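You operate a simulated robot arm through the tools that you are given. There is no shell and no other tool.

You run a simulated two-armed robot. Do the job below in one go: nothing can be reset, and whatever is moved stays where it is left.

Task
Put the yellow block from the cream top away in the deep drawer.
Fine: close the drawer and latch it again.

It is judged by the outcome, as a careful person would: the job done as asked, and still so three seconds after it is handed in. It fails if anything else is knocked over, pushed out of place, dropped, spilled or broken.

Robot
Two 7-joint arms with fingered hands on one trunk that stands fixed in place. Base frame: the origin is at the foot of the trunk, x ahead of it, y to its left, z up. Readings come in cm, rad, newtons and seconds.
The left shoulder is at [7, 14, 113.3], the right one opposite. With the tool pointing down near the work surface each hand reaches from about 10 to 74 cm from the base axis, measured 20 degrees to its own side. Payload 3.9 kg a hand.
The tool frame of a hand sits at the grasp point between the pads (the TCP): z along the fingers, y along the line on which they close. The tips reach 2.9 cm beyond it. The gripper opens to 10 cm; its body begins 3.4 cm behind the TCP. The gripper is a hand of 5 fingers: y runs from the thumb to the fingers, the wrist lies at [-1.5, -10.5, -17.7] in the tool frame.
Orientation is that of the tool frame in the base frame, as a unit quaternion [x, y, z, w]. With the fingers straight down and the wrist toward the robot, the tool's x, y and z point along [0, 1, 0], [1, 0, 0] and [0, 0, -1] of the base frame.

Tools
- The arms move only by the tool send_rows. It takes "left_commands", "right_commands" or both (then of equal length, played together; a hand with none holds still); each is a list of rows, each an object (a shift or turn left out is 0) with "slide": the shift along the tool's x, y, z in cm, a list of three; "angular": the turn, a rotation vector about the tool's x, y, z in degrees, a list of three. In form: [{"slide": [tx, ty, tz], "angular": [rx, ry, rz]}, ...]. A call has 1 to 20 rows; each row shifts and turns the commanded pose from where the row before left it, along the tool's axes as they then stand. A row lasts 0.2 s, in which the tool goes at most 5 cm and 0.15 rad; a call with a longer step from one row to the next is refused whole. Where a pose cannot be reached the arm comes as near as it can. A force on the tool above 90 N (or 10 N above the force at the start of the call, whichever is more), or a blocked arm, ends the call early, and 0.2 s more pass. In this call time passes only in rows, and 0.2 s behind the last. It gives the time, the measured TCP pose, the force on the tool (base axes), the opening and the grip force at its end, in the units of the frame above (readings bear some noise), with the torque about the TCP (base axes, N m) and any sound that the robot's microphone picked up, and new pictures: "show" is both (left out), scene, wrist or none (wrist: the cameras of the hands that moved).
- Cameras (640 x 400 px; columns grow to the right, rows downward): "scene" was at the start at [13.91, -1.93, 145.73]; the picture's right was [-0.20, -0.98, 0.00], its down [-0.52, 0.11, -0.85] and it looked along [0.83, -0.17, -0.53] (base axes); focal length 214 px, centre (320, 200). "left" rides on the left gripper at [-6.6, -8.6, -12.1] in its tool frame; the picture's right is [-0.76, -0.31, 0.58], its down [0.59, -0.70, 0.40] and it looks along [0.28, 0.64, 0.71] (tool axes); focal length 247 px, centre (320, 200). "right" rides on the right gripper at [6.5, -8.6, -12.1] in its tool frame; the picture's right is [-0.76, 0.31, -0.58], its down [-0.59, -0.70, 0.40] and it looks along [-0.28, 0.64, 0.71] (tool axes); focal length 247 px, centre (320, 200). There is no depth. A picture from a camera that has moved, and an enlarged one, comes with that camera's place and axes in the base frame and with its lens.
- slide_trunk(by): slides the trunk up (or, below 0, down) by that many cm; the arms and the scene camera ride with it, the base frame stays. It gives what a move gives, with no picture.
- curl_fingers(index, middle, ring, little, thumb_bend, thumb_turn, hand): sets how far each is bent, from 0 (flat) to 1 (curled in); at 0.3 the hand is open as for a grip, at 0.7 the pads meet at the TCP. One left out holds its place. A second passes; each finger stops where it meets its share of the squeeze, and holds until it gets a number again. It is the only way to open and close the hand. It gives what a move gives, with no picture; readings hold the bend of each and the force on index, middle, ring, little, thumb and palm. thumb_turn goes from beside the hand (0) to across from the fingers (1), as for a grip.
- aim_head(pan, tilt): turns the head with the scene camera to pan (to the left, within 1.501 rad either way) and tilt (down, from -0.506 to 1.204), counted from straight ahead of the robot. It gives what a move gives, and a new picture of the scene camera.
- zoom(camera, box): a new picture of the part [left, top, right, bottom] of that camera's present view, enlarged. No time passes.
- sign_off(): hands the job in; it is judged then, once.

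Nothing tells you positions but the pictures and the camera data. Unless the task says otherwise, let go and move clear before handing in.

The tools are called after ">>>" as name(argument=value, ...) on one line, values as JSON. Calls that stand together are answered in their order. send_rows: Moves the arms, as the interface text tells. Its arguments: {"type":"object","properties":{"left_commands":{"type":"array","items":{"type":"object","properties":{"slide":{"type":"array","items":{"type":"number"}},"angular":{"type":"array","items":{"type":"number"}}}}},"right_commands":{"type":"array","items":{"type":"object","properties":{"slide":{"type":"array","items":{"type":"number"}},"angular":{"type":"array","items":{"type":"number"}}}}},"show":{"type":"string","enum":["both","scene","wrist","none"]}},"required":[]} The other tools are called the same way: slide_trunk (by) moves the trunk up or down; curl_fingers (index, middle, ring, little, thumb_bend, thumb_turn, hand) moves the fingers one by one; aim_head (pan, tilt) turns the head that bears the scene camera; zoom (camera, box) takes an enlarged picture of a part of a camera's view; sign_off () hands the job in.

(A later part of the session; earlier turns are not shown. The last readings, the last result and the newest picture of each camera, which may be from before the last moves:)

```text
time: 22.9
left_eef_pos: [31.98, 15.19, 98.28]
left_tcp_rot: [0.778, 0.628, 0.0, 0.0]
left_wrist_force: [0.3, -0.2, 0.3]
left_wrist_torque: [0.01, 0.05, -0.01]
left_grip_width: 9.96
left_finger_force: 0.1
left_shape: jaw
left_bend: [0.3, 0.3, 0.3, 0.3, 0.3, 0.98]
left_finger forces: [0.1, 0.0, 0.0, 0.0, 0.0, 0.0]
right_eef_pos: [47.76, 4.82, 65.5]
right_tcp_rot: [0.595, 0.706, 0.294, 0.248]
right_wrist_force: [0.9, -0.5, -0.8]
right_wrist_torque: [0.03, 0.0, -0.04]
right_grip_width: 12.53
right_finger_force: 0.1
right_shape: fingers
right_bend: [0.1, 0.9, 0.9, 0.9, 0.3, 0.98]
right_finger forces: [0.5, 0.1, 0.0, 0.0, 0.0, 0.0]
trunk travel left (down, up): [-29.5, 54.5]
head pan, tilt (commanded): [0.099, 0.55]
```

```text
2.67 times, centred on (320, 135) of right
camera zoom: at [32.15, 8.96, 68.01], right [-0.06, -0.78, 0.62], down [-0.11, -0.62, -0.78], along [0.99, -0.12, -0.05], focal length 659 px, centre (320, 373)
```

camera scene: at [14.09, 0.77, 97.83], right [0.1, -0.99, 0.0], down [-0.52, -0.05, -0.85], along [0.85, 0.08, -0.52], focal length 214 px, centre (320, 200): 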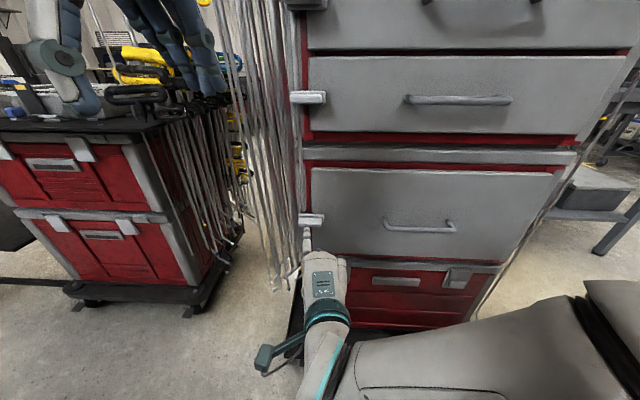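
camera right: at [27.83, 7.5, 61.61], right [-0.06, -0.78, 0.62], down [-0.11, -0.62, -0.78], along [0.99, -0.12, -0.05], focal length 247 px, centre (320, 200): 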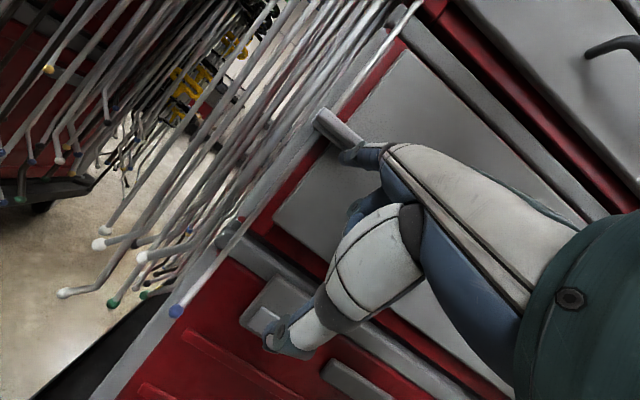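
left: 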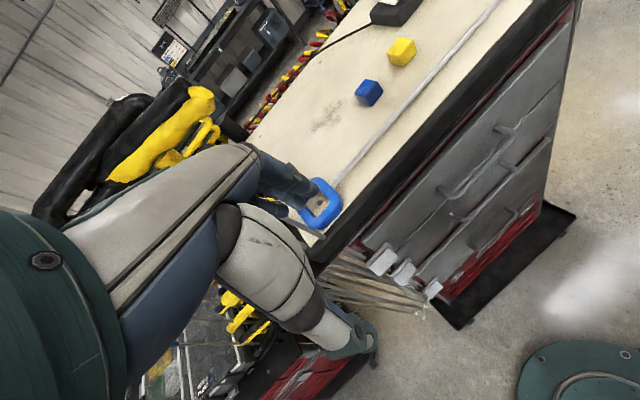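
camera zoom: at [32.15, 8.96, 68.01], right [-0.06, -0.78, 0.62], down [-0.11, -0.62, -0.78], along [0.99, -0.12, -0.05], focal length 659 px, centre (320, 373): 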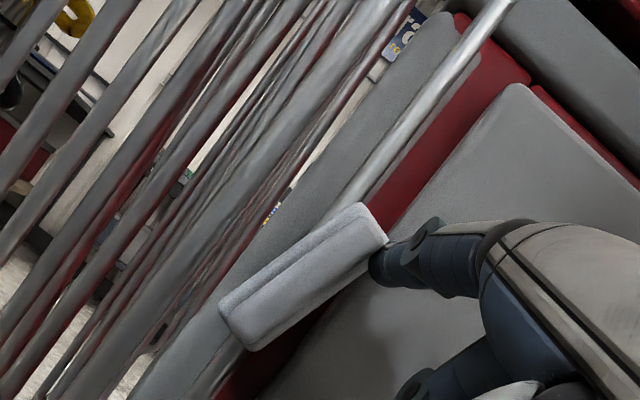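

The latch is at about 70°. I'll push it a little further left to reach vertical.

>>> send_rows(right_commands=[{"slide": [0.45, 0.12, 0]}, {"slide": [0.45, 0.12, 0]}, {"slide": [0.45, 0.12, 0]}, {"slide": [0, 0, 0]}], show="none")

>>> zoom(camera="scene", box=[260, 170, 420, 270])

>>> zoom(camera="right", box=[200, 60, 440, 210])

```text
time: 23.9
left_eef_pos: [32.04, 15.24, 98.36]
left_tcp_rot: [0.778, 0.628, 0.0, 0.0]
left_wrist_force: [0.3, 0.4, 0.2]
left_wrist_torque: [0.01, 0.0, -0.01]
left_grip_width: 9.98
left_finger_force: 0.1
left_shape: jaw
left_bend: [0.3, 0.3, 0.3, 0.3, 0.3, 0.98]
left_finger forces: [0.0, 0.0, 0.0, 0.0, 0.0, 0.1]
right_eef_pos: [47.83, 6.21, 65.73]
right_tcp_rot: [0.594, 0.706, 0.295, 0.248]
right_wrist_force: [-1.5, -3.7, 0.0]
right_wrist_torque: [0.15, -0.04, -0.12]
right_grip_width: 12.57
right_finger_force: 1.4
right_shape: fingers
right_bend: [0.1, 0.9, 0.9, 0.9, 0.3, 0.98]
right_finger forces: [2.8, 0.1, 0.0, 0.0, 0.0, 0.1]
trunk travel left (down, up): [-29.5, 54.5]
head pan, tilt (commanded): [0.099, 0.55]
```

```text
4.00 times, centred on (340, 220) of scene
camera zoom: at [14.07, 0.72, 97.83], right [0.1, -1.0, 0.0], down [-0.52, -0.05, -0.85], along [0.85, 0.08, -0.52], focal length 858 px, centre (240, 120)
```

zoom: 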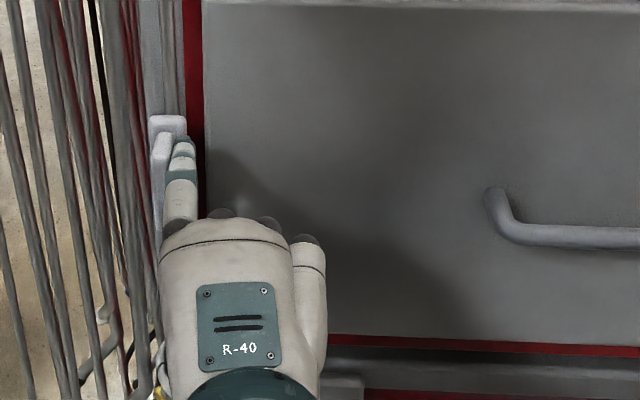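

```text
2.67 times, centred on (320, 135) of right
camera zoom: at [32.2, 10.35, 68.24], right [-0.06, -0.78, 0.62], down [-0.11, -0.62, -0.78], along [0.99, -0.12, -0.05], focal length 659 px, centre (320, 373)
```

zoom: 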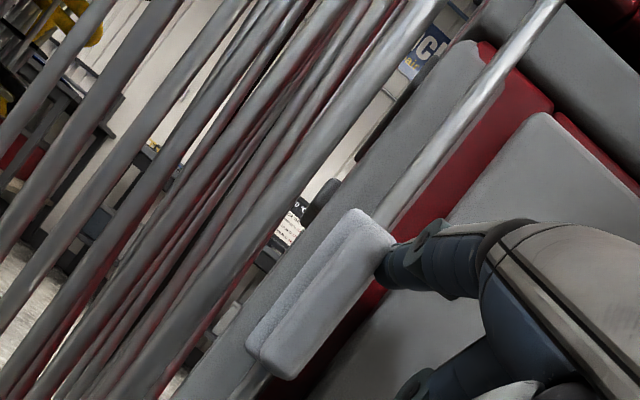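

The latch is now vertical and clear of the drawer edge. I'll ease the finger away to the right and see if it stays.

>>> send_rows(right_commands=[{"slide": [-1, -0.12, -0.12]}, {"slide": [-1, -0.12, -0.12]}, {"slide": [-1, -0.12, -0.12]}, {"slide": [0, -1.5, -1.5]}, {"slide": [0, -1.5, -1.5]}], show="none")

>>> zoom(camera="scene", box=[260, 170, 420, 270])

```text
time: 25.1
left_eef_pos: [32.1, 15.21, 98.26]
left_tcp_rot: [0.778, 0.628, 0.0, 0.0]
left_wrist_force: [-0.9, 0.2, 0.5]
left_wrist_torque: [-0.02, -0.01, 0.0]
left_grip_width: 9.98
left_finger_force: 0.1
left_shape: jaw
left_bend: [0.3, 0.3, 0.3, 0.3, 0.3, 0.98]
left_finger forces: [0.0, 0.0, 0.0, 0.1, 0.0, 0.1]
right_eef_pos: [43.58, 2.47, 65.76]
right_tcp_rot: [0.594, 0.707, 0.294, 0.247]
right_wrist_force: [-0.9, 0.8, 0.5]
right_wrist_torque: [-0.02, -0.01, -0.01]
right_grip_width: 12.6
right_finger_force: 0.2
right_shape: fingers
right_bend: [0.1, 0.9, 0.9, 0.9, 0.3, 0.98]
right_finger forces: [0.0, 0.1, 0.1, 0.0, 0.0, 0.1]
trunk travel left (down, up): [-29.5, 54.5]
head pan, tilt (commanded): [0.099, 0.55]
```

```text
4.00 times, centred on (340, 220) of scene
camera zoom: at [14.07, 0.75, 97.83], right [0.1, -1.0, 0.0], down [-0.52, -0.05, -0.85], along [0.85, 0.08, -0.52], focal length 858 px, centre (240, 120)
```

zoom: 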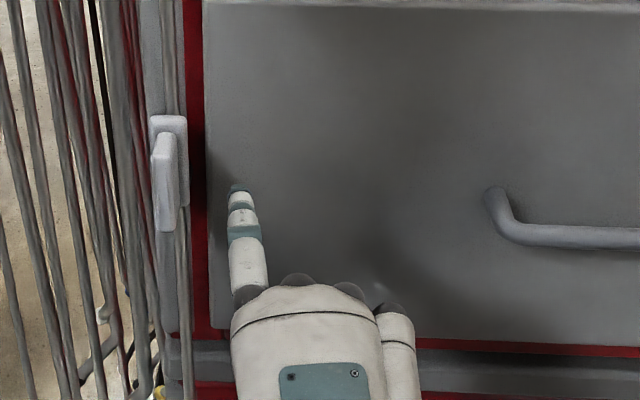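

The latch stays up by itself. Next I back the right hand off, raise the trunk a bit to give the arm room for pulling, and re-shape the hand to grip the handle.

>>> send_rows(right_commands=[{"slide": [-3.2, -1.1, -1.1]}, {"slide": [-3.2, -1.1, -1.1]}, {"slide": [-3.2, -1.1, -1.1]}, {"slide": [-3.2, -1.1, -1.1]}, {"slide": [-3.2, -1.1, -1.1]}], show="none")

>>> slide_trunk(by=24)

>>> curl_fingers(hand="right", index=0.45, middle=0.45, ring=0.45, little=0.45, thumb_bend=0.4, thumb_turn=1.0)

>>> send_rows(right_commands=[{"angular": [-7.5, 0, 0]}, {"angular": [-7.5, 0, 0]}, {"angular": [-7.5, 0, 0]}, {"angular": [-7.5, 0, 0]}, {"angular": [-7.5, 0, 0]}, {"angular": [-7.5, 0, 0]}, {"angular": [0, -5, 0]}, {"angular": [0, -5, 0]}, {"slide": [0, 0, 0]}], show="both")

```text
time: 26.3
left_eef_pos: [32.12, 15.22, 98.36]
left_tcp_rot: [0.779, 0.628, 0.0, 0.0]
left_wrist_force: [0.2, 0.2, -0.8]
left_wrist_torque: [-0.03, -0.01, -0.01]
left_grip_width: 9.99
left_finger_force: 0.1
left_shape: jaw
left_bend: [0.3, 0.3, 0.3, 0.3, 0.3, 0.98]
left_finger forces: [0.0, 0.0, 0.0, 0.0, 0.0, 0.1]
right_eef_pos: [48.75, -8.07, 69.71]
right_tcp_rot: [0.593, 0.708, 0.295, 0.246]
right_wrist_force: [-1.0, -0.1, -0.2]
right_wrist_torque: [-0.01, 0.01, -0.03]
right_grip_width: 12.61
right_finger_force: 0.0
right_shape: fingers
right_bend: [0.1, 0.9, 0.9, 0.9, 0.3, 0.98]
right_finger forces: [0.0, 0.0, 0.1, 0.1, 0.0, 0.0]
right hand out of reach, approached as far as the arm can: row 1, 2, 3, 4, 5
trunk travel left (down, up): [-29.5, 54.5]
head pan, tilt (commanded): [0.099, 0.55]
```

```text
time: 28.8
left_eef_pos: [32.12, 15.14, 122.33]
left_tcp_rot: [0.778, 0.628, 0.0, 0.0]
left_wrist_force: [-0.5, 0.3, 0.3]
left_wrist_torque: [0.04, 0.0, 0.0]
left_grip_width: 10.01
left_finger_force: 0.1
left_shape: jaw
left_bend: [0.3, 0.3, 0.3, 0.3, 0.3, 0.98]
left_finger forces: [0.0, 0.0, 0.1, 0.0, 0.0, 0.0]
right_eef_pos: [48.78, -8.09, 93.64]
right_tcp_rot: [0.594, 0.706, 0.294, 0.248]
right_wrist_force: [0.1, -0.1, -0.5]
right_wrist_torque: [-0.01, -0.01, -0.01]
right_grip_width: 12.62
right_finger_force: 0.0
right_shape: fingers
right_bend: [0.1, 0.9, 0.9, 0.9, 0.3, 0.98]
right_finger forces: [0.0, 0.1, 0.1, 0.0, 0.0, 0.1]
trunk travel left (down, up): [-53.5, 30.5]
head pan, tilt (commanded): [0.099, 0.55]
```

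```text
time: 29.8
left_eef_pos: [32.02, 15.15, 122.32]
left_tcp_rot: [0.778, 0.628, 0.0, -0.001]
left_wrist_force: [-0.1, 0.4, 0.1]
left_wrist_torque: [-0.01, 0.01, -0.03]
left_grip_width: 9.97
left_finger_force: 0.1
left_shape: jaw
left_bend: [0.3, 0.3, 0.3, 0.3, 0.3, 0.98]
left_finger forces: [0.0, 0.1, 0.1, 0.1, 0.0, 0.0]
right_eef_pos: [48.63, -8.03, 93.71]
right_tcp_rot: [0.595, 0.706, 0.294, 0.247]
right_wrist_force: [-0.5, -1.2, 0.6]
right_wrist_torque: [-0.01, 0.01, 0.0]
right_grip_width: 6.91
right_finger_force: 0.1
right_shape: fingers
right_bend: [0.45, 0.45, 0.45, 0.45, 0.4, 0.99]
right_finger forces: [0.1, 0.0, 0.1, 0.0, 0.0, 0.1]
trunk travel left (down, up): [-53.5, 30.5]
head pan, tilt (commanded): [0.099, 0.55]
```

```text
time: 31.8
left_eef_pos: [32.01, 15.18, 122.26]
left_tcp_rot: [0.778, 0.628, 0.0, 0.0]
left_wrist_force: [-0.1, 0.7, 0.1]
left_wrist_torque: [0.01, 0.01, -0.05]
left_grip_width: 10.01
left_finger_force: 0.2
left_shape: jaw
left_bend: [0.3, 0.3, 0.3, 0.3, 0.3, 0.98]
left_finger forces: [0.0, 0.1, 0.0, 0.0, 0.0, 0.0]
right_eef_pos: [49.68, -5.63, 95.49]
right_tcp_rot: [0.501, 0.498, 0.5, 0.502]
right_wrist_force: [-0.1, -0.9, 0.3]
right_wrist_torque: [-0.01, -0.03, 0.0]
right_grip_width: 6.87
right_finger_force: 0.1
right_shape: fingers
right_bend: [0.45, 0.45, 0.45, 0.45, 0.4, 0.99]
right_finger forces: [0.0, 0.1, 0.0, 0.1, 0.0, 0.0]
right hand out of reach, approached as far as the arm can: row 1, 2, 6
trunk travel left (down, up): [-53.5, 30.5]
head pan, tilt (commanded): [0.099, 0.55]
camera scene: at [14.05, 0.74, 121.83], right [0.1, -1.0, 0.0], down [-0.52, -0.05, -0.85], along [0.85, 0.08, -0.52], focal length 214 px, centre (320, 200)
camera right: at [37.73, 1.15, 86.86], right [-0.58, -0.75, 0.3], down [0.4, -0.59, -0.7], along [0.71, -0.29, 0.64], focal length 247 px, centre (320, 200)
```

scene: 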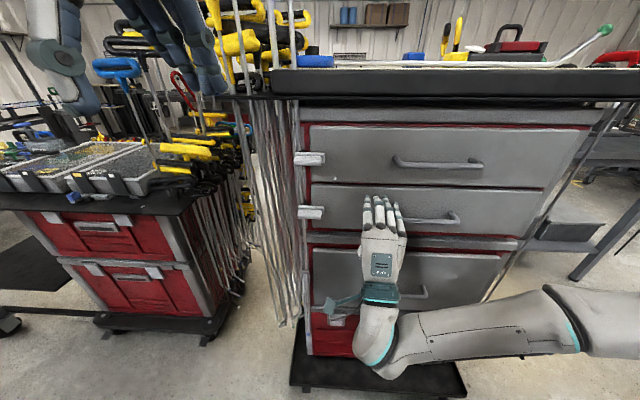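
right: 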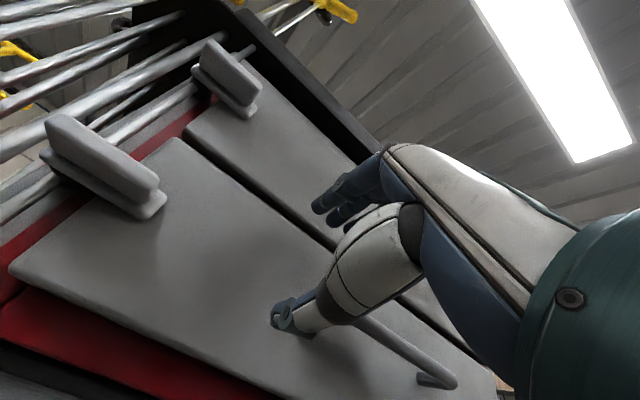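

The hand couldn't draw back as far as I asked because the arm was too folded, so it sits close to the middle handle, with no contact. I'll shift it left and then down and back, clear of the middle handle.

>>> send_rows(right_commands=[{"slide": [2, 0, -0.3]}, {"slide": [2, 0, -0.3]}, {"slide": [0, -3.5, -1]}, {"slide": [0, -3.5, -1]}, {"slide": [0, -3.5, -1]}, {"slide": [0, -3.5, -1]}, {"slide": [0, -3.5, -1]}, {"slide": [0, -3.5, -1]}, {"slide": [0, -3.5, -1]}], show="scene")

```text
time: 33.8
left_eef_pos: [32.02, 15.26, 122.28]
left_tcp_rot: [0.779, 0.627, 0.001, 0.0]
left_wrist_force: [-0.1, 0.1, 0.8]
left_wrist_torque: [-0.01, 0.01, 0.06]
left_grip_width: 9.99
left_finger_force: 0.0
left_shape: jaw
left_bend: [0.3, 0.3, 0.3, 0.3, 0.3, 0.98]
left_finger forces: [0.0, 0.1, 0.1, 0.0, 0.0, 0.0]
right_eef_pos: [44.68, 2.43, 79.3]
right_tcp_rot: [0.501, 0.501, 0.497, 0.502]
right_wrist_force: [0.2, 0.2, 0.4]
right_wrist_torque: [0.0, 0.0, 0.01]
right_grip_width: 6.89
right_finger_force: 0.0
right_shape: fingers
right_bend: [0.45, 0.45, 0.45, 0.45, 0.4, 0.99]
right_finger forces: [0.1, 0.0, 0.0, 0.0, 0.1, 0.0]
right hand out of reach, approached as far as the arm can: row 6, 7, 8, 9
trunk travel left (down, up): [-53.5, 30.5]
head pan, tilt (commanded): [0.099, 0.55]
camera scene: at [14.08, 0.76, 121.83], right [0.1, -1.0, 0.0], down [-0.52, -0.05, -0.85], along [0.85, 0.08, -0.52], focal length 214 px, centre (320, 200)
```

scene: 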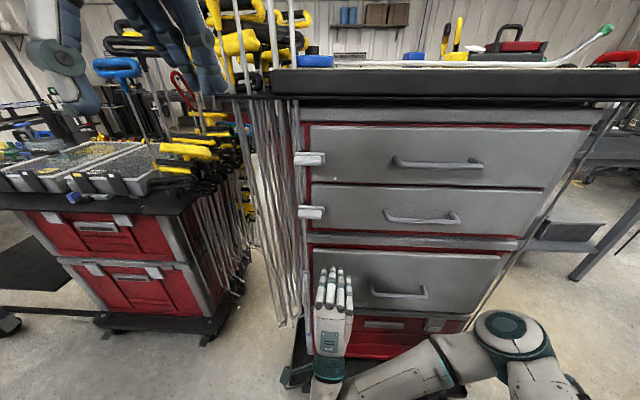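

Pointing the hand forward and level runs into the arm's limits, and a steeper hand is more comfortable for this arm. I'll rotate to about 75° below horizontal, raise the trunk to give room for a pull, and hook the handle from above.

>>> send_rows(right_commands=[{"slide": [0, 0, 0], "angular": [8.3, 0, 0]}, {"angular": [8.3, 0, 0]}, {"angular": [8.3, 0, 0]}, {"angular": [8.3, 0, 0]}, {"angular": [8.3, 0, 0]}, {"angular": [8.3, 0, 0]}, {"angular": [8.3, 0, 0]}, {"angular": [8.3, 0, 0]}, {"angular": [8.3, 0, 0]}, {"slide": [0, 0, 0]}], show="none")

>>> slide_trunk(by=22)

>>> aim_head(pan=0.0, tilt=0.9)

```text
time: 36.0
left_eef_pos: [32.13, 15.17, 122.26]
left_tcp_rot: [0.778, 0.628, 0.0, 0.0]
left_wrist_force: [0.6, -0.5, 0.8]
left_wrist_torque: [0.03, -0.02, -0.03]
left_grip_width: 9.98
left_finger_force: 0.0
left_shape: jaw
left_bend: [0.3, 0.3, 0.3, 0.3, 0.3, 0.98]
left_finger forces: [0.1, 0.0, 0.0, 0.0, 0.1, 0.1]
right_eef_pos: [44.59, 2.38, 79.46]
right_tcp_rot: [0.702, 0.7, 0.095, 0.094]
right_wrist_force: [0.3, 0.8, 0.0]
right_wrist_torque: [0.01, 0.0, 0.03]
right_grip_width: 6.87
right_finger_force: 0.0
right_shape: fingers
right_bend: [0.45, 0.45, 0.45, 0.45, 0.4, 0.99]
right_finger forces: [0.1, 0.1, 0.0, 0.0, 0.1, 0.0]
trunk travel left (down, up): [-53.5, 30.5]
head pan, tilt (commanded): [0.099, 0.55]
```

```text
time: 38.3
left_eef_pos: [32.05, 15.11, 144.29]
left_tcp_rot: [0.778, 0.628, 0.0, 0.0]
left_wrist_force: [1.0, -0.2, -0.5]
left_wrist_torque: [-0.02, 0.0, -0.01]
left_grip_width: 9.99
left_finger_force: 0.1
left_shape: jaw
left_bend: [0.3, 0.3, 0.3, 0.3, 0.3, 0.98]
left_finger forces: [0.0, 0.0, 0.0, 0.0, 0.0, 0.1]
right_eef_pos: [44.62, 2.39, 101.46]
right_tcp_rot: [0.702, 0.699, 0.095, 0.095]
right_wrist_force: [0.1, -0.1, 0.8]
right_wrist_torque: [0.0, -0.01, 0.01]
right_grip_width: 6.88
right_finger_force: 0.0
right_shape: fingers
right_bend: [0.45, 0.45, 0.45, 0.45, 0.4, 0.99]
right_finger forces: [0.0, 0.1, 0.0, 0.0, 0.0, 0.0]
trunk travel left (down, up): [-75.5, 8.5]
head pan, tilt (commanded): [0.099, 0.55]
```

```text
time: 39.2
left_eef_pos: [32.13, 15.18, 144.21]
left_tcp_rot: [0.778, 0.628, 0.0, 0.0]
left_wrist_force: [-0.1, 1.3, -0.5]
left_wrist_torque: [0.01, 0.01, 0.0]
left_grip_width: 9.99
left_finger_force: 0.0
left_shape: jaw
left_bend: [0.3, 0.3, 0.3, 0.3, 0.3, 0.98]
left_finger forces: [0.0, 0.0, 0.0, 0.0, 0.0, 0.0]
right_eef_pos: [44.6, 2.54, 101.52]
right_tcp_rot: [0.702, 0.699, 0.095, 0.096]
right_wrist_force: [-0.5, -0.1, 0.1]
right_wrist_torque: [0.0, 0.01, 0.01]
right_grip_width: 6.89
right_finger_force: 0.0
right_shape: fingers
right_bend: [0.45, 0.45, 0.45, 0.45, 0.4, 0.99]
right_finger forces: [0.1, 0.0, 0.0, 0.0, 0.0, 0.1]
trunk travel left (down, up): [-75.5, 8.5]
head pan, tilt (commanded): [0.0, 0.901]
camera scene: at [12.69, -0.14, 140.91], right [0.0, -1.0, 0.0], down [-0.78, 0.0, -0.62], along [0.62, 0.0, -0.78], focal length 214 px, centre (320, 200)
```

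scene: 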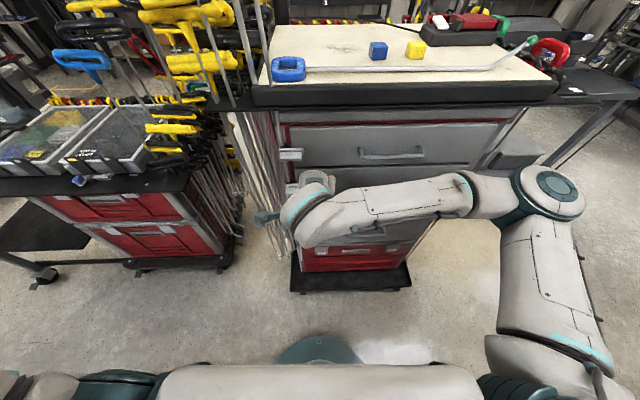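

The arm has room now. I'll bring the hand to a staging point in front of the deep drawer's handle.

>>> send_rows(right_commands=[{"slide": [-2.13, -1.15, 3.51]}, {"slide": [-2.13, -1.15, 3.51]}, {"slide": [-2.13, -1.15, 3.51]}, {"slide": [-2.13, -1.15, 3.51]}, {"slide": [-2.13, -1.15, 3.51]}, {"slide": [-2.13, -1.15, 3.51]}, {"slide": [-2.13, -1.15, 3.51]}, {"slide": [-2.13, -1.15, 3.51]}, {"slide": [0, 0, 0]}], show="both")

```text
time: 41.2
left_eef_pos: [31.96, 15.35, 144.25]
left_tcp_rot: [0.778, 0.629, 0.0, 0.001]
left_wrist_force: [0.1, 0.0, -0.3]
left_wrist_torque: [0.03, 0.01, 0.02]
left_grip_width: 9.97
left_finger_force: 0.1
left_shape: jaw
left_bend: [0.3, 0.3, 0.3, 0.3, 0.3, 0.98]
left_finger forces: [0.0, 0.0, 0.1, 0.0, 0.0, 0.0]
right_eef_pos: [43.27, -14.55, 72.08]
right_tcp_rot: [0.702, 0.7, 0.095, 0.095]
right_wrist_force: [0.3, 0.5, -0.1]
right_wrist_torque: [0.03, -0.03, 0.02]
right_grip_width: 6.89
right_finger_force: 0.0
right_shape: fingers
right_bend: [0.45, 0.45, 0.45, 0.45, 0.4, 0.99]
right_finger forces: [0.0, 0.1, 0.0, 0.0, 0.1, 0.1]
trunk travel left (down, up): [-75.5, 8.5]
head pan, tilt (commanded): [0.0, 0.901]
camera scene: at [12.67, -0.07, 140.9], right [0.0, -1.0, 0.0], down [-0.78, 0.0, -0.62], along [0.62, 0.0, -0.78], focal length 214 px, centre (320, 200)
camera right: at [31.75, -7.9, 81.37], right [0.14, -0.76, 0.64], down [-0.57, -0.59, -0.57], along [0.81, -0.29, -0.52], focal length 247 px, centre (320, 200)
```

scene: 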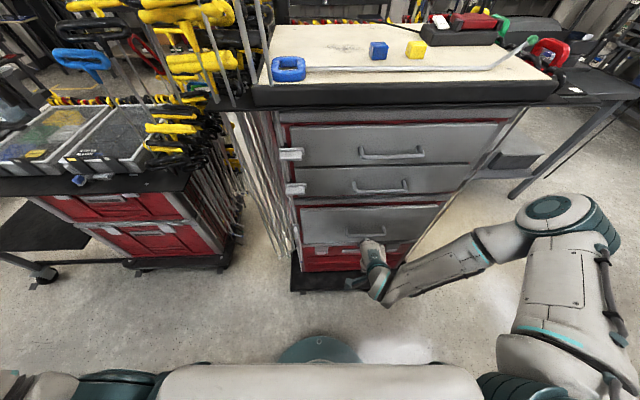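
right: 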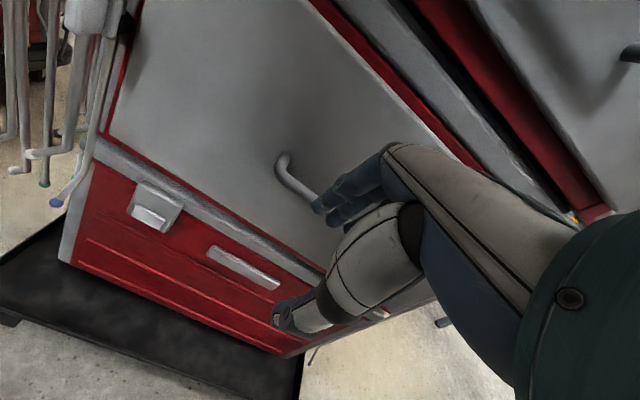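

>>> zoom(camera="right", box=[220, 110, 420, 235])

>>> zoom(camera="scene", box=[290, 190, 450, 290])

```text
3.20 times, centred on (320, 172) of right
camera zoom: at [31.75, -7.9, 81.37], right [0.14, -0.76, 0.64], down [-0.57, -0.59, -0.57], along [0.81, -0.29, -0.52], focal length 790 px, centre (320, 288)
```

zoom: 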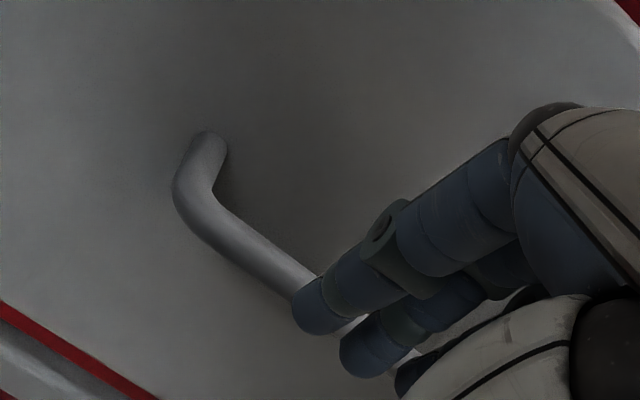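

```text
4.00 times, centred on (370, 240) of scene
camera zoom: at [12.67, -0.07, 140.9], right [0.0, -1.0, 0.0], down [-0.78, 0.0, -0.62], along [0.62, 0.0, -0.78], focal length 858 px, centre (120, 40)
```

zoom: 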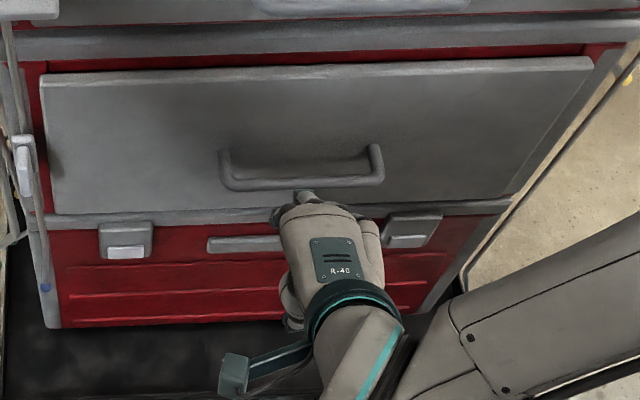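

The handle's bar is confirmed at z≈68 with the drawer face at about 56.6. I'll pre-shape the fingers to about 2 cm off centre, move above the bar and look before lowering behind it.

>>> curl_fingers(hand="right", index=0.55, middle=0.55, ring=0.55, little=0.55, thumb_bend=0.4)

>>> send_rows(right_commands=[{"slide": [0, 0.5, -1.8]}, {"slide": [0, 2.0, 0.6]}, {"slide": [0, 2.0, 0.6]}, {"slide": [0, 2.0, 0.6]}, {"slide": [0, 1.8, 0.5]}, {"slide": [0, 0, 0]}], show="wrist")

>>> zoom(camera="scene", box=[310, 190, 430, 265])

>>> zoom(camera="right", box=[200, 80, 440, 230])

```text
time: 42.2
left_eef_pos: [32.08, 15.15, 144.24]
left_tcp_rot: [0.779, 0.627, 0.0, 0.0]
left_wrist_force: [0.5, 0.0, -0.1]
left_wrist_torque: [-0.02, 0.0, 0.04]
left_grip_width: 9.97
left_finger_force: 0.1
left_shape: jaw
left_bend: [0.3, 0.3, 0.3, 0.3, 0.3, 0.98]
left_finger forces: [0.0, 0.0, 0.1, 0.1, 0.0, 0.0]
right_eef_pos: [43.19, -14.62, 71.98]
right_tcp_rot: [0.702, 0.699, 0.095, 0.095]
right_wrist_force: [0.3, 0.2, 0.5]
right_wrist_torque: [-0.01, 0.02, -0.02]
right_grip_width: 5.68
right_finger_force: 0.1
right_shape: fingers
right_bend: [0.55, 0.55, 0.55, 0.55, 0.4, 0.99]
right_finger forces: [0.1, 0.1, 0.0, 0.0, 0.0, 0.0]
trunk travel left (down, up): [-75.5, 8.5]
head pan, tilt (commanded): [0.0, 0.901]
```

```text
time: 43.6
left_eef_pos: [32.08, 15.09, 144.42]
left_tcp_rot: [0.778, 0.628, 0.0, 0.0]
left_wrist_force: [0.7, -0.4, -0.2]
left_wrist_torque: [0.0, -0.01, 0.02]
left_grip_width: 9.98
left_finger_force: 0.0
left_shape: jaw
left_bend: [0.3, 0.3, 0.3, 0.3, 0.3, 0.98]
left_finger forces: [0.0, 0.0, 0.1, 0.0, 0.0, 0.0]
right_eef_pos: [51.4, -14.7, 73.55]
right_tcp_rot: [0.702, 0.699, 0.095, 0.096]
right_wrist_force: [0.2, 0.2, -0.4]
right_wrist_torque: [-0.01, 0.01, -0.02]
right_grip_width: 5.67
right_finger_force: 0.0
right_shape: fingers
right_bend: [0.55, 0.55, 0.55, 0.55, 0.4, 0.99]
right_finger forces: [0.0, 0.1, 0.0, 0.0, 0.0, 0.1]
trunk travel left (down, up): [-75.5, 8.5]
head pan, tilt (commanded): [0.0, 0.901]
camera right: at [39.88, -7.9, 83.07], right [0.14, -0.76, 0.64], down [-0.57, -0.59, -0.57], along [0.81, -0.29, -0.52], focal length 247 px, centre (320, 200)
```

right: 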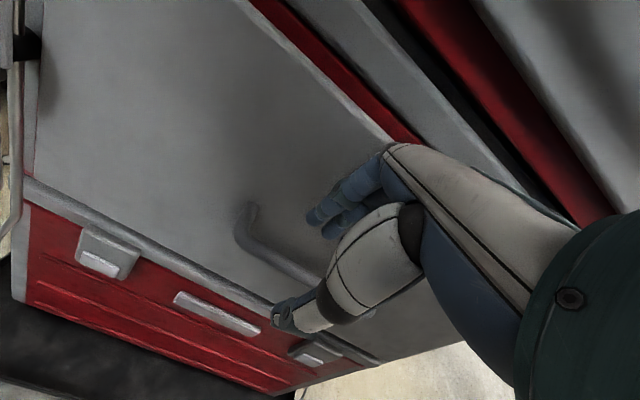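

```text
5.33 times, centred on (370, 228) of scene
camera zoom: at [12.65, -0.15, 140.9], right [0.0, -1.0, 0.0], down [-0.78, 0.0, -0.62], along [0.62, 0.0, -0.78], focal length 1144 px, centre (53, 53)
```

zoom: 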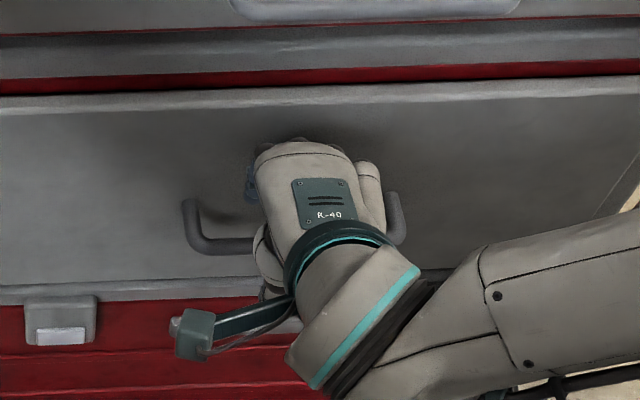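

```text
2.67 times, centred on (320, 155) of right
camera zoom: at [39.88, -7.9, 83.07], right [0.14, -0.76, 0.64], down [-0.57, -0.59, -0.57], along [0.81, -0.29, -0.52], focal length 659 px, centre (320, 320)
```

zoom: 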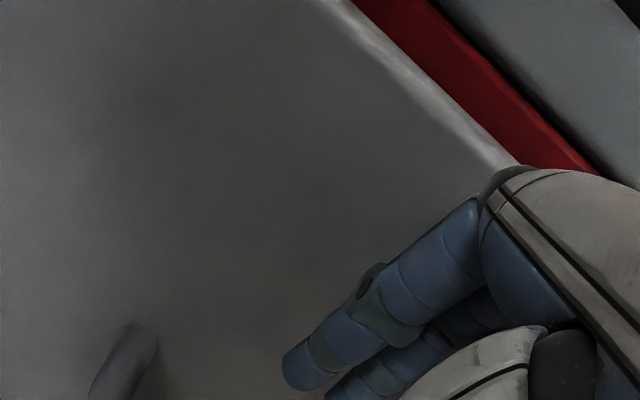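

The index tip sits at about x≈54.9, centred over the gap between the bar and the face. I'll lower in two stages and check the force.

>>> send_rows(right_commands=[{"slide": [0, -0.1, 1.05]}, {"slide": [0, -0.27, 1.0]}, {"slide": [0, -0.13, 0.5]}, {"slide": [0, 0, 0]}], show="none")

>>> zoom(camera="right", box=[200, 130, 440, 280])

```text
time: 44.6
left_eef_pos: [32.16, 15.23, 144.35]
left_tcp_rot: [0.778, 0.628, 0.0, 0.0]
left_wrist_force: [-0.6, 0.8, -1.1]
left_wrist_torque: [-0.03, 0.0, -0.01]
left_grip_width: 9.96
left_finger_force: 0.1
left_shape: jaw
left_bend: [0.3, 0.3, 0.3, 0.3, 0.3, 0.98]
left_finger forces: [0.0, 0.0, 0.0, 0.0, 0.0, 0.0]
right_eef_pos: [51.53, -14.68, 70.98]
right_tcp_rot: [0.701, 0.7, 0.096, 0.095]
right_wrist_force: [0.1, 0.5, 0.1]
right_wrist_torque: [0.0, 0.0, -0.04]
right_grip_width: 5.67
right_finger_force: 0.2
right_shape: fingers
right_bend: [0.55, 0.55, 0.55, 0.55, 0.4, 0.99]
right_finger forces: [0.1, 0.1, 0.0, 0.1, 0.0, 0.1]
trunk travel left (down, up): [-75.5, 8.5]
head pan, tilt (commanded): [0.0, 0.901]
```

```text
2.67 times, centred on (320, 205) of right
camera zoom: at [40.09, -7.88, 80.47], right [0.14, -0.76, 0.64], down [-0.57, -0.59, -0.57], along [0.81, -0.29, -0.52], focal length 659 px, centre (320, 187)
```

zoom: 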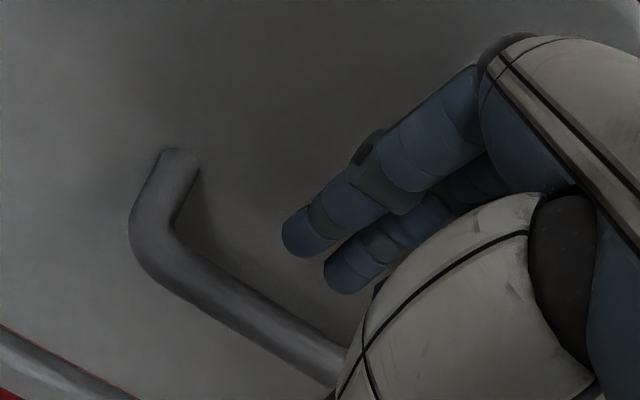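

No contact so far, and the fingertips look to be behind the bar. Lowering a further 2 cm.

>>> send_rows(right_commands=[{"slide": [0, -0.2, 0.75]}, {"slide": [0, -0.2, 0.75]}, {"slide": [0, -0.13, 0.5]}, {"slide": [0, 0, 0]}], show="none")

>>> zoom(camera="right", box=[200, 130, 440, 280])

```text
time: 45.6
left_eef_pos: [32.15, 15.13, 144.34]
left_tcp_rot: [0.779, 0.627, 0.001, 0.0]
left_wrist_force: [-0.1, -0.1, 0.3]
left_wrist_torque: [0.0, 0.03, 0.0]
left_grip_width: 9.99
left_finger_force: 0.1
left_shape: jaw
left_bend: [0.3, 0.3, 0.3, 0.3, 0.3, 0.98]
left_finger forces: [0.0, 0.0, 0.1, 0.0, 0.0, 0.0]
right_eef_pos: [51.62, -14.72, 68.97]
right_tcp_rot: [0.702, 0.7, 0.096, 0.095]
right_wrist_force: [-0.3, -0.1, -0.1]
right_wrist_torque: [0.0, 0.0, 0.01]
right_grip_width: 5.68
right_finger_force: 0.1
right_shape: fingers
right_bend: [0.55, 0.55, 0.55, 0.55, 0.4, 0.99]
right_finger forces: [0.1, 0.0, 0.0, 0.0, 0.0, 0.0]
trunk travel left (down, up): [-75.5, 8.5]
head pan, tilt (commanded): [0.0, 0.901]
```

```text
2.67 times, centred on (320, 205) of right
camera zoom: at [40.11, -7.88, 78.42], right [0.14, -0.76, 0.64], down [-0.57, -0.59, -0.57], along [0.81, -0.29, -0.52], focal length 659 px, centre (320, 187)
```

zoom: 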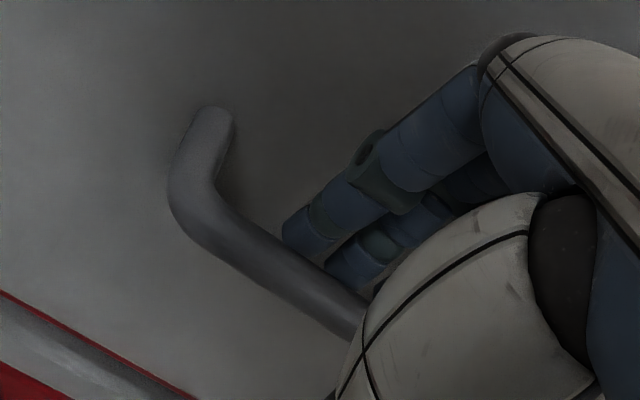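

The bar now hides the fingertips, so they are behind it. I'll lower slightly more, then close the hand around the bar.

>>> send_rows(right_commands=[{"slide": [0, -0.2, 0.75]}, {"slide": [0, 0, 0]}], show="none")

>>> curl_fingers(hand="right", index=0.8, middle=0.8, ring=0.8, little=0.8, thumb_bend=0.75)

>>> zoom(camera="right", box=[200, 130, 440, 280])

```text
time: 46.2
left_eef_pos: [32.12, 15.17, 144.29]
left_tcp_rot: [0.778, 0.628, 0.0, 0.0]
left_wrist_force: [0.3, 0.1, 0.4]
left_wrist_torque: [-0.01, -0.02, 0.01]
left_grip_width: 9.98
left_finger_force: 0.0
left_shape: jaw
left_bend: [0.3, 0.3, 0.3, 0.3, 0.3, 0.98]
left_finger forces: [0.0, 0.0, 0.0, 0.1, 0.1, 0.1]
right_eef_pos: [51.6, -14.57, 68.14]
right_tcp_rot: [0.702, 0.699, 0.096, 0.095]
right_wrist_force: [0.0, 0.5, 0.3]
right_wrist_torque: [0.0, -0.02, -0.01]
right_grip_width: 5.69
right_finger_force: 0.2
right_shape: fingers
right_bend: [0.55, 0.55, 0.55, 0.55, 0.4, 0.99]
right_finger forces: [0.1, 0.0, 0.0, 0.1, 0.0, 0.0]
trunk travel left (down, up): [-75.5, 8.5]
head pan, tilt (commanded): [0.0, 0.901]
```

```text
time: 47.2
left_eef_pos: [32.19, 15.07, 144.23]
left_tcp_rot: [0.779, 0.628, 0.0, -0.001]
left_wrist_force: [-0.5, -0.2, 0.3]
left_wrist_torque: [0.01, 0.01, -0.01]
left_grip_width: 9.98
left_finger_force: 0.0
left_shape: jaw
left_bend: [0.3, 0.3, 0.3, 0.3, 0.3, 0.98]
left_finger forces: [0.0, 0.0, 0.0, 0.0, 0.1, 0.1]
right_eef_pos: [51.64, -14.81, 68.14]
right_tcp_rot: [0.702, 0.699, 0.094, 0.094]
right_wrist_force: [0.1, -8.0, -4.1]
right_wrist_torque: [-0.28, -0.98, 0.41]
right_grip_width: 0.06
right_finger_force: 38.7
right_shape: fingers
right_bend: [0.78, 0.71, 0.74, 0.78, 0.65, 1.0]
right_finger forces: [7.2, 40.1, 7.6, 12.7, 10.1, 0.1]
trunk travel left (down, up): [-75.5, 8.5]
head pan, tilt (commanded): [0.0, 0.901]
```

```text
2.67 times, centred on (320, 205) of right
camera zoom: at [40.12, -8.04, 77.57], right [0.14, -0.76, 0.64], down [-0.57, -0.59, -0.57], along [0.81, -0.29, -0.52], focal length 659 px, centre (320, 187)
```

zoom: 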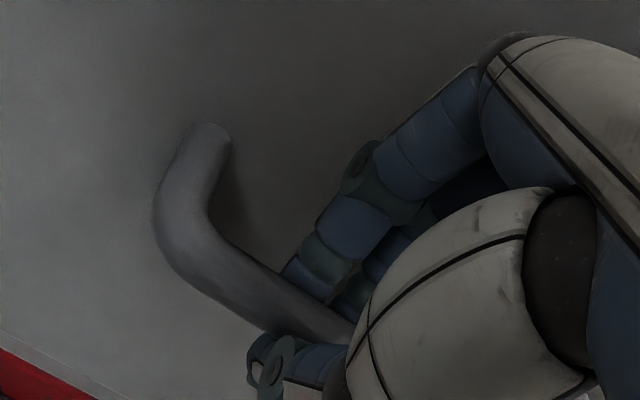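

The fingers hook the bar from behind and the thumb is in front of it. I'll pull gently a few centimetres and check.

>>> send_rows(right_commands=[{"slide": [0, -0.97, -0.26]}, {"slide": [0, -0.97, -0.26]}, {"slide": [0, -0.97, -0.26]}, {"slide": [0, -0.97, -0.26]}, {"slide": [0, 0, 0]}], show="scene")

```text
time: 48.4
left_eef_pos: [32.01, 14.85, 144.42]
left_tcp_rot: [0.779, 0.628, 0.001, 0.0]
left_wrist_force: [0.2, -0.2, -0.7]
left_wrist_torque: [-0.01, -0.02, -0.03]
left_grip_width: 9.97
left_finger_force: 0.1
left_shape: jaw
left_bend: [0.3, 0.3, 0.3, 0.3, 0.3, 0.98]
left_finger forces: [0.1, 0.1, 0.0, 0.0, 0.1, 0.0]
right_eef_pos: [47.52, -14.76, 68.1]
right_tcp_rot: [0.703, 0.699, 0.096, 0.095]
right_wrist_force: [2.0, -21.5, 0.7]
right_wrist_torque: [-0.4, -0.94, 0.24]
right_grip_width: 0.1
right_finger_force: 36.9
right_shape: fingers
right_bend: [0.78, 0.71, 0.74, 0.78, 0.65, 1.0]
right_finger forces: [7.5, 35.5, 7.7, 13.6, 9.8, 0.0]
trunk travel left (down, up): [-75.5, 8.5]
head pan, tilt (commanded): [0.0, 0.901]
camera scene: at [12.68, -0.45, 140.91], right [0.0, -1.0, 0.0], down [-0.78, 0.0, -0.62], along [0.62, 0.0, -0.78], focal length 214 px, centre (320, 200)
```

scene: 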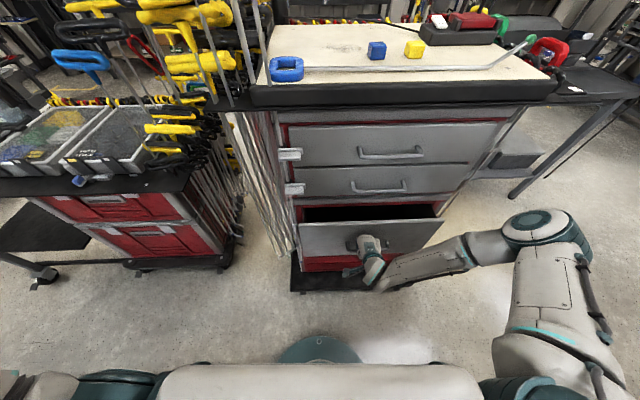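

The drawer slides out easily. The sideways force suggests it runs slightly toward -y, so I'll correct for that and keep pulling.

>>> send_rows(right_commands=[{"slide": [-0.3, -0.97, -0.26]}, {"slide": [-0.12, -1.94, -0.52]}, {"slide": [-0.1, -1.94, -0.52]}, {"slide": [-0.1, -1.94, -0.52]}, {"slide": [-0.1, -1.94, -0.52]}, {"slide": [0, 0, 0]}], show="scene")

```text
time: 49.8
left_eef_pos: [32.16, 15.1, 144.33]
left_tcp_rot: [0.778, 0.628, 0.0, 0.0]
left_wrist_force: [0.3, -0.5, -0.5]
left_wrist_torque: [0.01, -0.03, 0.02]
left_grip_width: 9.96
left_finger_force: 0.1
left_shape: jaw
left_bend: [0.3, 0.3, 0.3, 0.3, 0.3, 0.98]
left_finger forces: [0.0, 0.0, 0.0, 0.0, 0.0, 0.0]
right_eef_pos: [38.5, -15.33, 68.1]
right_tcp_rot: [0.702, 0.699, 0.095, 0.095]
right_wrist_force: [-0.5, -7.8, 6.2]
right_wrist_torque: [-0.43, -1.04, 0.44]
right_grip_width: 0.08
right_finger_force: 37.6
right_shape: fingers
right_bend: [0.78, 0.72, 0.75, 0.78, 0.65, 1.0]
right_finger forces: [6.9, 36.8, 7.3, 14.7, 9.4, 0.0]
trunk travel left (down, up): [-75.5, 8.5]
head pan, tilt (commanded): [0.0, 0.901]
camera scene: at [12.66, -0.24, 140.91], right [0.0, -1.0, 0.0], down [-0.78, 0.0, -0.62], along [0.62, 0.0, -0.78], focal length 214 px, centre (320, 200)
```

scene: 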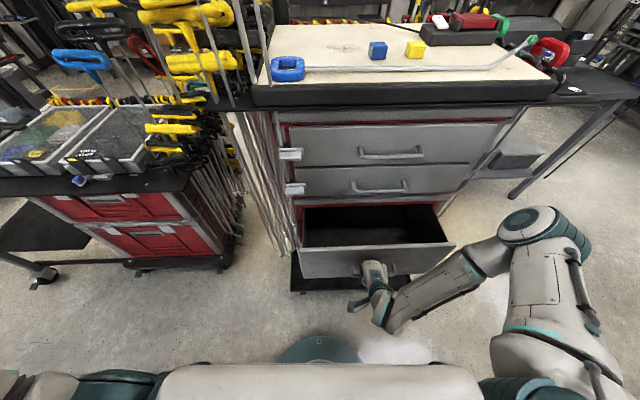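

About 13 cm open and running smoothly. I'll pull another 10 cm.

>>> send_rows(right_commands=[{"slide": [-0.1, -1.94, -0.52]}, {"slide": [-0.1, -1.94, -0.52]}, {"slide": [-0.1, -1.94, -0.52]}, {"slide": [-0.1, -1.94, -0.52]}, {"slide": [-0.1, -1.94, -0.52]}, {"slide": [0, 0, 0]}], show="scene")

```text
time: 51.2
left_eef_pos: [32.17, 14.49, 144.22]
left_tcp_rot: [0.779, 0.628, 0.002, -0.002]
left_wrist_force: [-0.2, 0.2, 0.5]
left_wrist_torque: [-0.02, 0.0, 0.02]
left_grip_width: 9.99
left_finger_force: 0.0
left_shape: jaw
left_bend: [0.3, 0.3, 0.3, 0.3, 0.3, 0.98]
left_finger forces: [0.0, 0.0, 0.0, 0.1, 0.0, 0.0]
right_eef_pos: [28.91, -15.16, 68.14]
right_tcp_rot: [0.705, 0.698, 0.087, 0.095]
right_wrist_force: [-0.8, -41.9, -15.6]
right_wrist_torque: [-0.22, -0.76, 0.02]
right_grip_width: 0.26
right_finger_force: 36.9
right_shape: fingers
right_bend: [0.78, 0.71, 0.75, 0.78, 0.66, 1.0]
right_finger forces: [7.1, 38.6, 6.9, 10.1, 11.2, 0.0]
right hand out of reach, approached as far as the arm can: row 4, 5
trunk travel left (down, up): [-75.5, 8.5]
head pan, tilt (commanded): [0.0, 0.901]
camera scene: at [12.79, -0.78, 140.86], right [0.0, -1.0, 0.0], down [-0.78, 0.0, -0.62], along [0.62, 0.0, -0.78], focal length 214 px, centre (320, 200)
```

scene: 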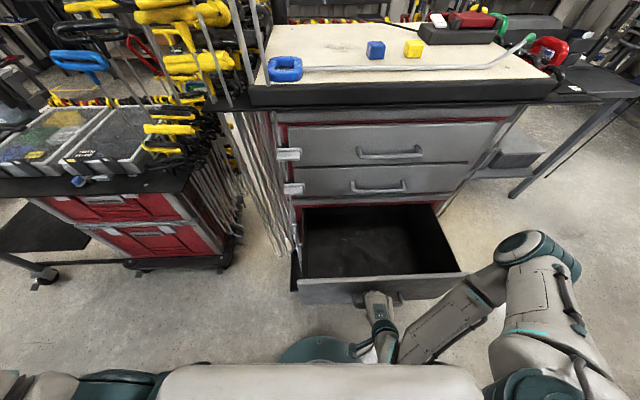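

The drawer is about 23 cm open and empty inside, which is enough. I'll release the handle with the same narrow pre-shape so the fingers don't press on the face.

>>> curl_fingers(hand="right", index=0.56, middle=0.56, ring=0.56, little=0.56, thumb_bend=0.4)

>>> zoom(camera="scene", box=[280, 190, 480, 390])

>>> zoom(camera="right", box=[200, 100, 440, 280])

```text
time: 52.2
left_eef_pos: [32.09, 15.11, 144.34]
left_tcp_rot: [0.779, 0.627, 0.0, 0.0]
left_wrist_force: [-0.5, -0.4, -0.7]
left_wrist_torque: [0.01, -0.01, 0.0]
left_grip_width: 9.97
left_finger_force: 0.0
left_shape: jaw
left_bend: [0.3, 0.3, 0.3, 0.3, 0.3, 0.98]
left_finger forces: [0.0, 0.1, 0.1, 0.0, 0.0, 0.1]
right_eef_pos: [29.04, -14.69, 68.51]
right_tcp_rot: [0.702, 0.699, 0.093, 0.096]
right_wrist_force: [0.4, -0.4, -1.2]
right_wrist_torque: [0.0, 0.02, -0.01]
right_grip_width: 5.46
right_finger_force: 0.0
right_shape: fingers
right_bend: [0.56, 0.56, 0.56, 0.56, 0.4, 0.99]
right_finger forces: [0.1, 0.0, 0.1, 0.0, 0.1, 0.1]
trunk travel left (down, up): [-75.5, 8.5]
head pan, tilt (commanded): [0.0, 0.901]
```

```text
2.00 times, centred on (380, 290) of scene
camera zoom: at [12.72, -0.21, 140.9], right [0.0, -1.0, 0.0], down [-0.78, 0.0, -0.62], along [0.62, 0.0, -0.78], focal length 429 px, centre (200, 20)
```

zoom: 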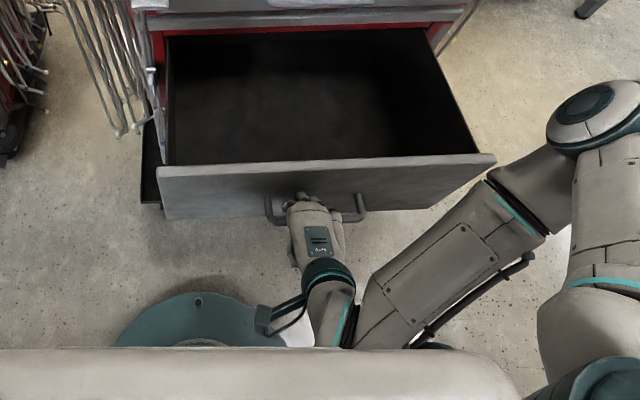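

```text
2.22 times, centred on (320, 190) of right
camera zoom: at [17.56, -7.79, 77.97], right [0.14, -0.76, 0.64], down [-0.58, -0.59, -0.57], along [0.81, -0.29, -0.52], focal length 549 px, centre (320, 222)
```

zoom: 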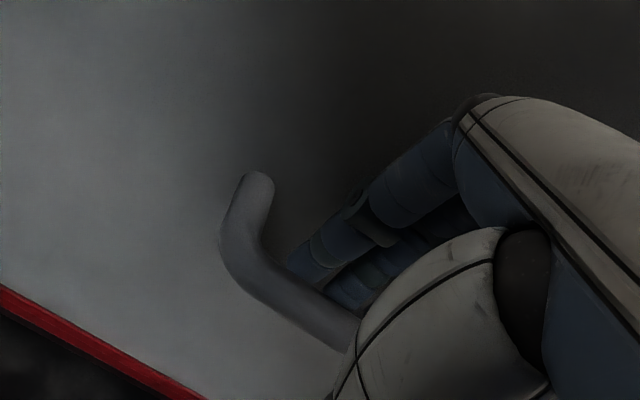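

Released cleanly. I'll lift the hand straight up off the bar by raising the trunk, which keeps the arm's shape unchanged.

>>> slide_trunk(by=8)

>>> zoom(camera="right", box=[160, 80, 480, 280])

>>> zoom(camera="scene", box=[280, 190, 480, 390])

```text
time: 53.3
left_eef_pos: [32.1, 15.29, 152.26]
left_tcp_rot: [0.778, 0.628, 0.001, -0.001]
left_wrist_force: [0.5, 0.3, 0.7]
left_wrist_torque: [0.02, -0.02, -0.02]
left_grip_width: 9.98
left_finger_force: 0.0
left_shape: jaw
left_bend: [0.3, 0.3, 0.3, 0.3, 0.3, 0.98]
left_finger forces: [0.1, 0.0, 0.0, 0.0, 0.0, 0.0]
right_eef_pos: [29.05, -14.58, 76.44]
right_tcp_rot: [0.703, 0.699, 0.092, 0.096]
right_wrist_force: [-0.1, 0.5, 0.0]
right_wrist_torque: [-0.01, -0.02, -0.02]
right_grip_width: 5.48
right_finger_force: 0.1
right_shape: fingers
right_bend: [0.56, 0.56, 0.56, 0.56, 0.4, 0.99]
right_finger forces: [0.0, 0.0, 0.0, 0.0, 0.0, 0.1]
trunk travel left (down, up): [-83.5, 0.5]
head pan, tilt (commanded): [0.0, 0.901]
```

```text
2.00 times, centred on (320, 180) of right
camera zoom: at [17.56, -7.78, 85.96], right [0.14, -0.75, 0.64], down [-0.58, -0.59, -0.57], along [0.81, -0.29, -0.52], focal length 494 px, centre (320, 240)
```

zoom: 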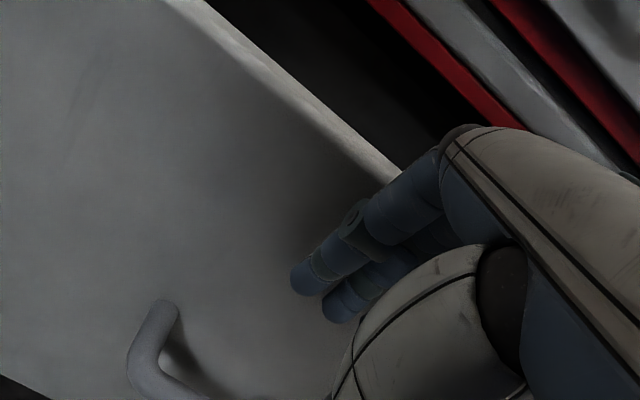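

```text
2.00 times, centred on (380, 290) of scene
camera zoom: at [12.7, -0.15, 148.9], right [0.0, -1.0, 0.0], down [-0.78, 0.0, -0.62], along [0.62, 0.0, -0.78], focal length 429 px, centre (200, 20)
```

zoom: 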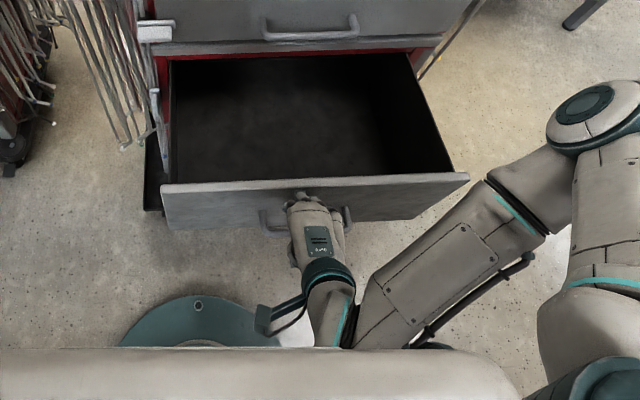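

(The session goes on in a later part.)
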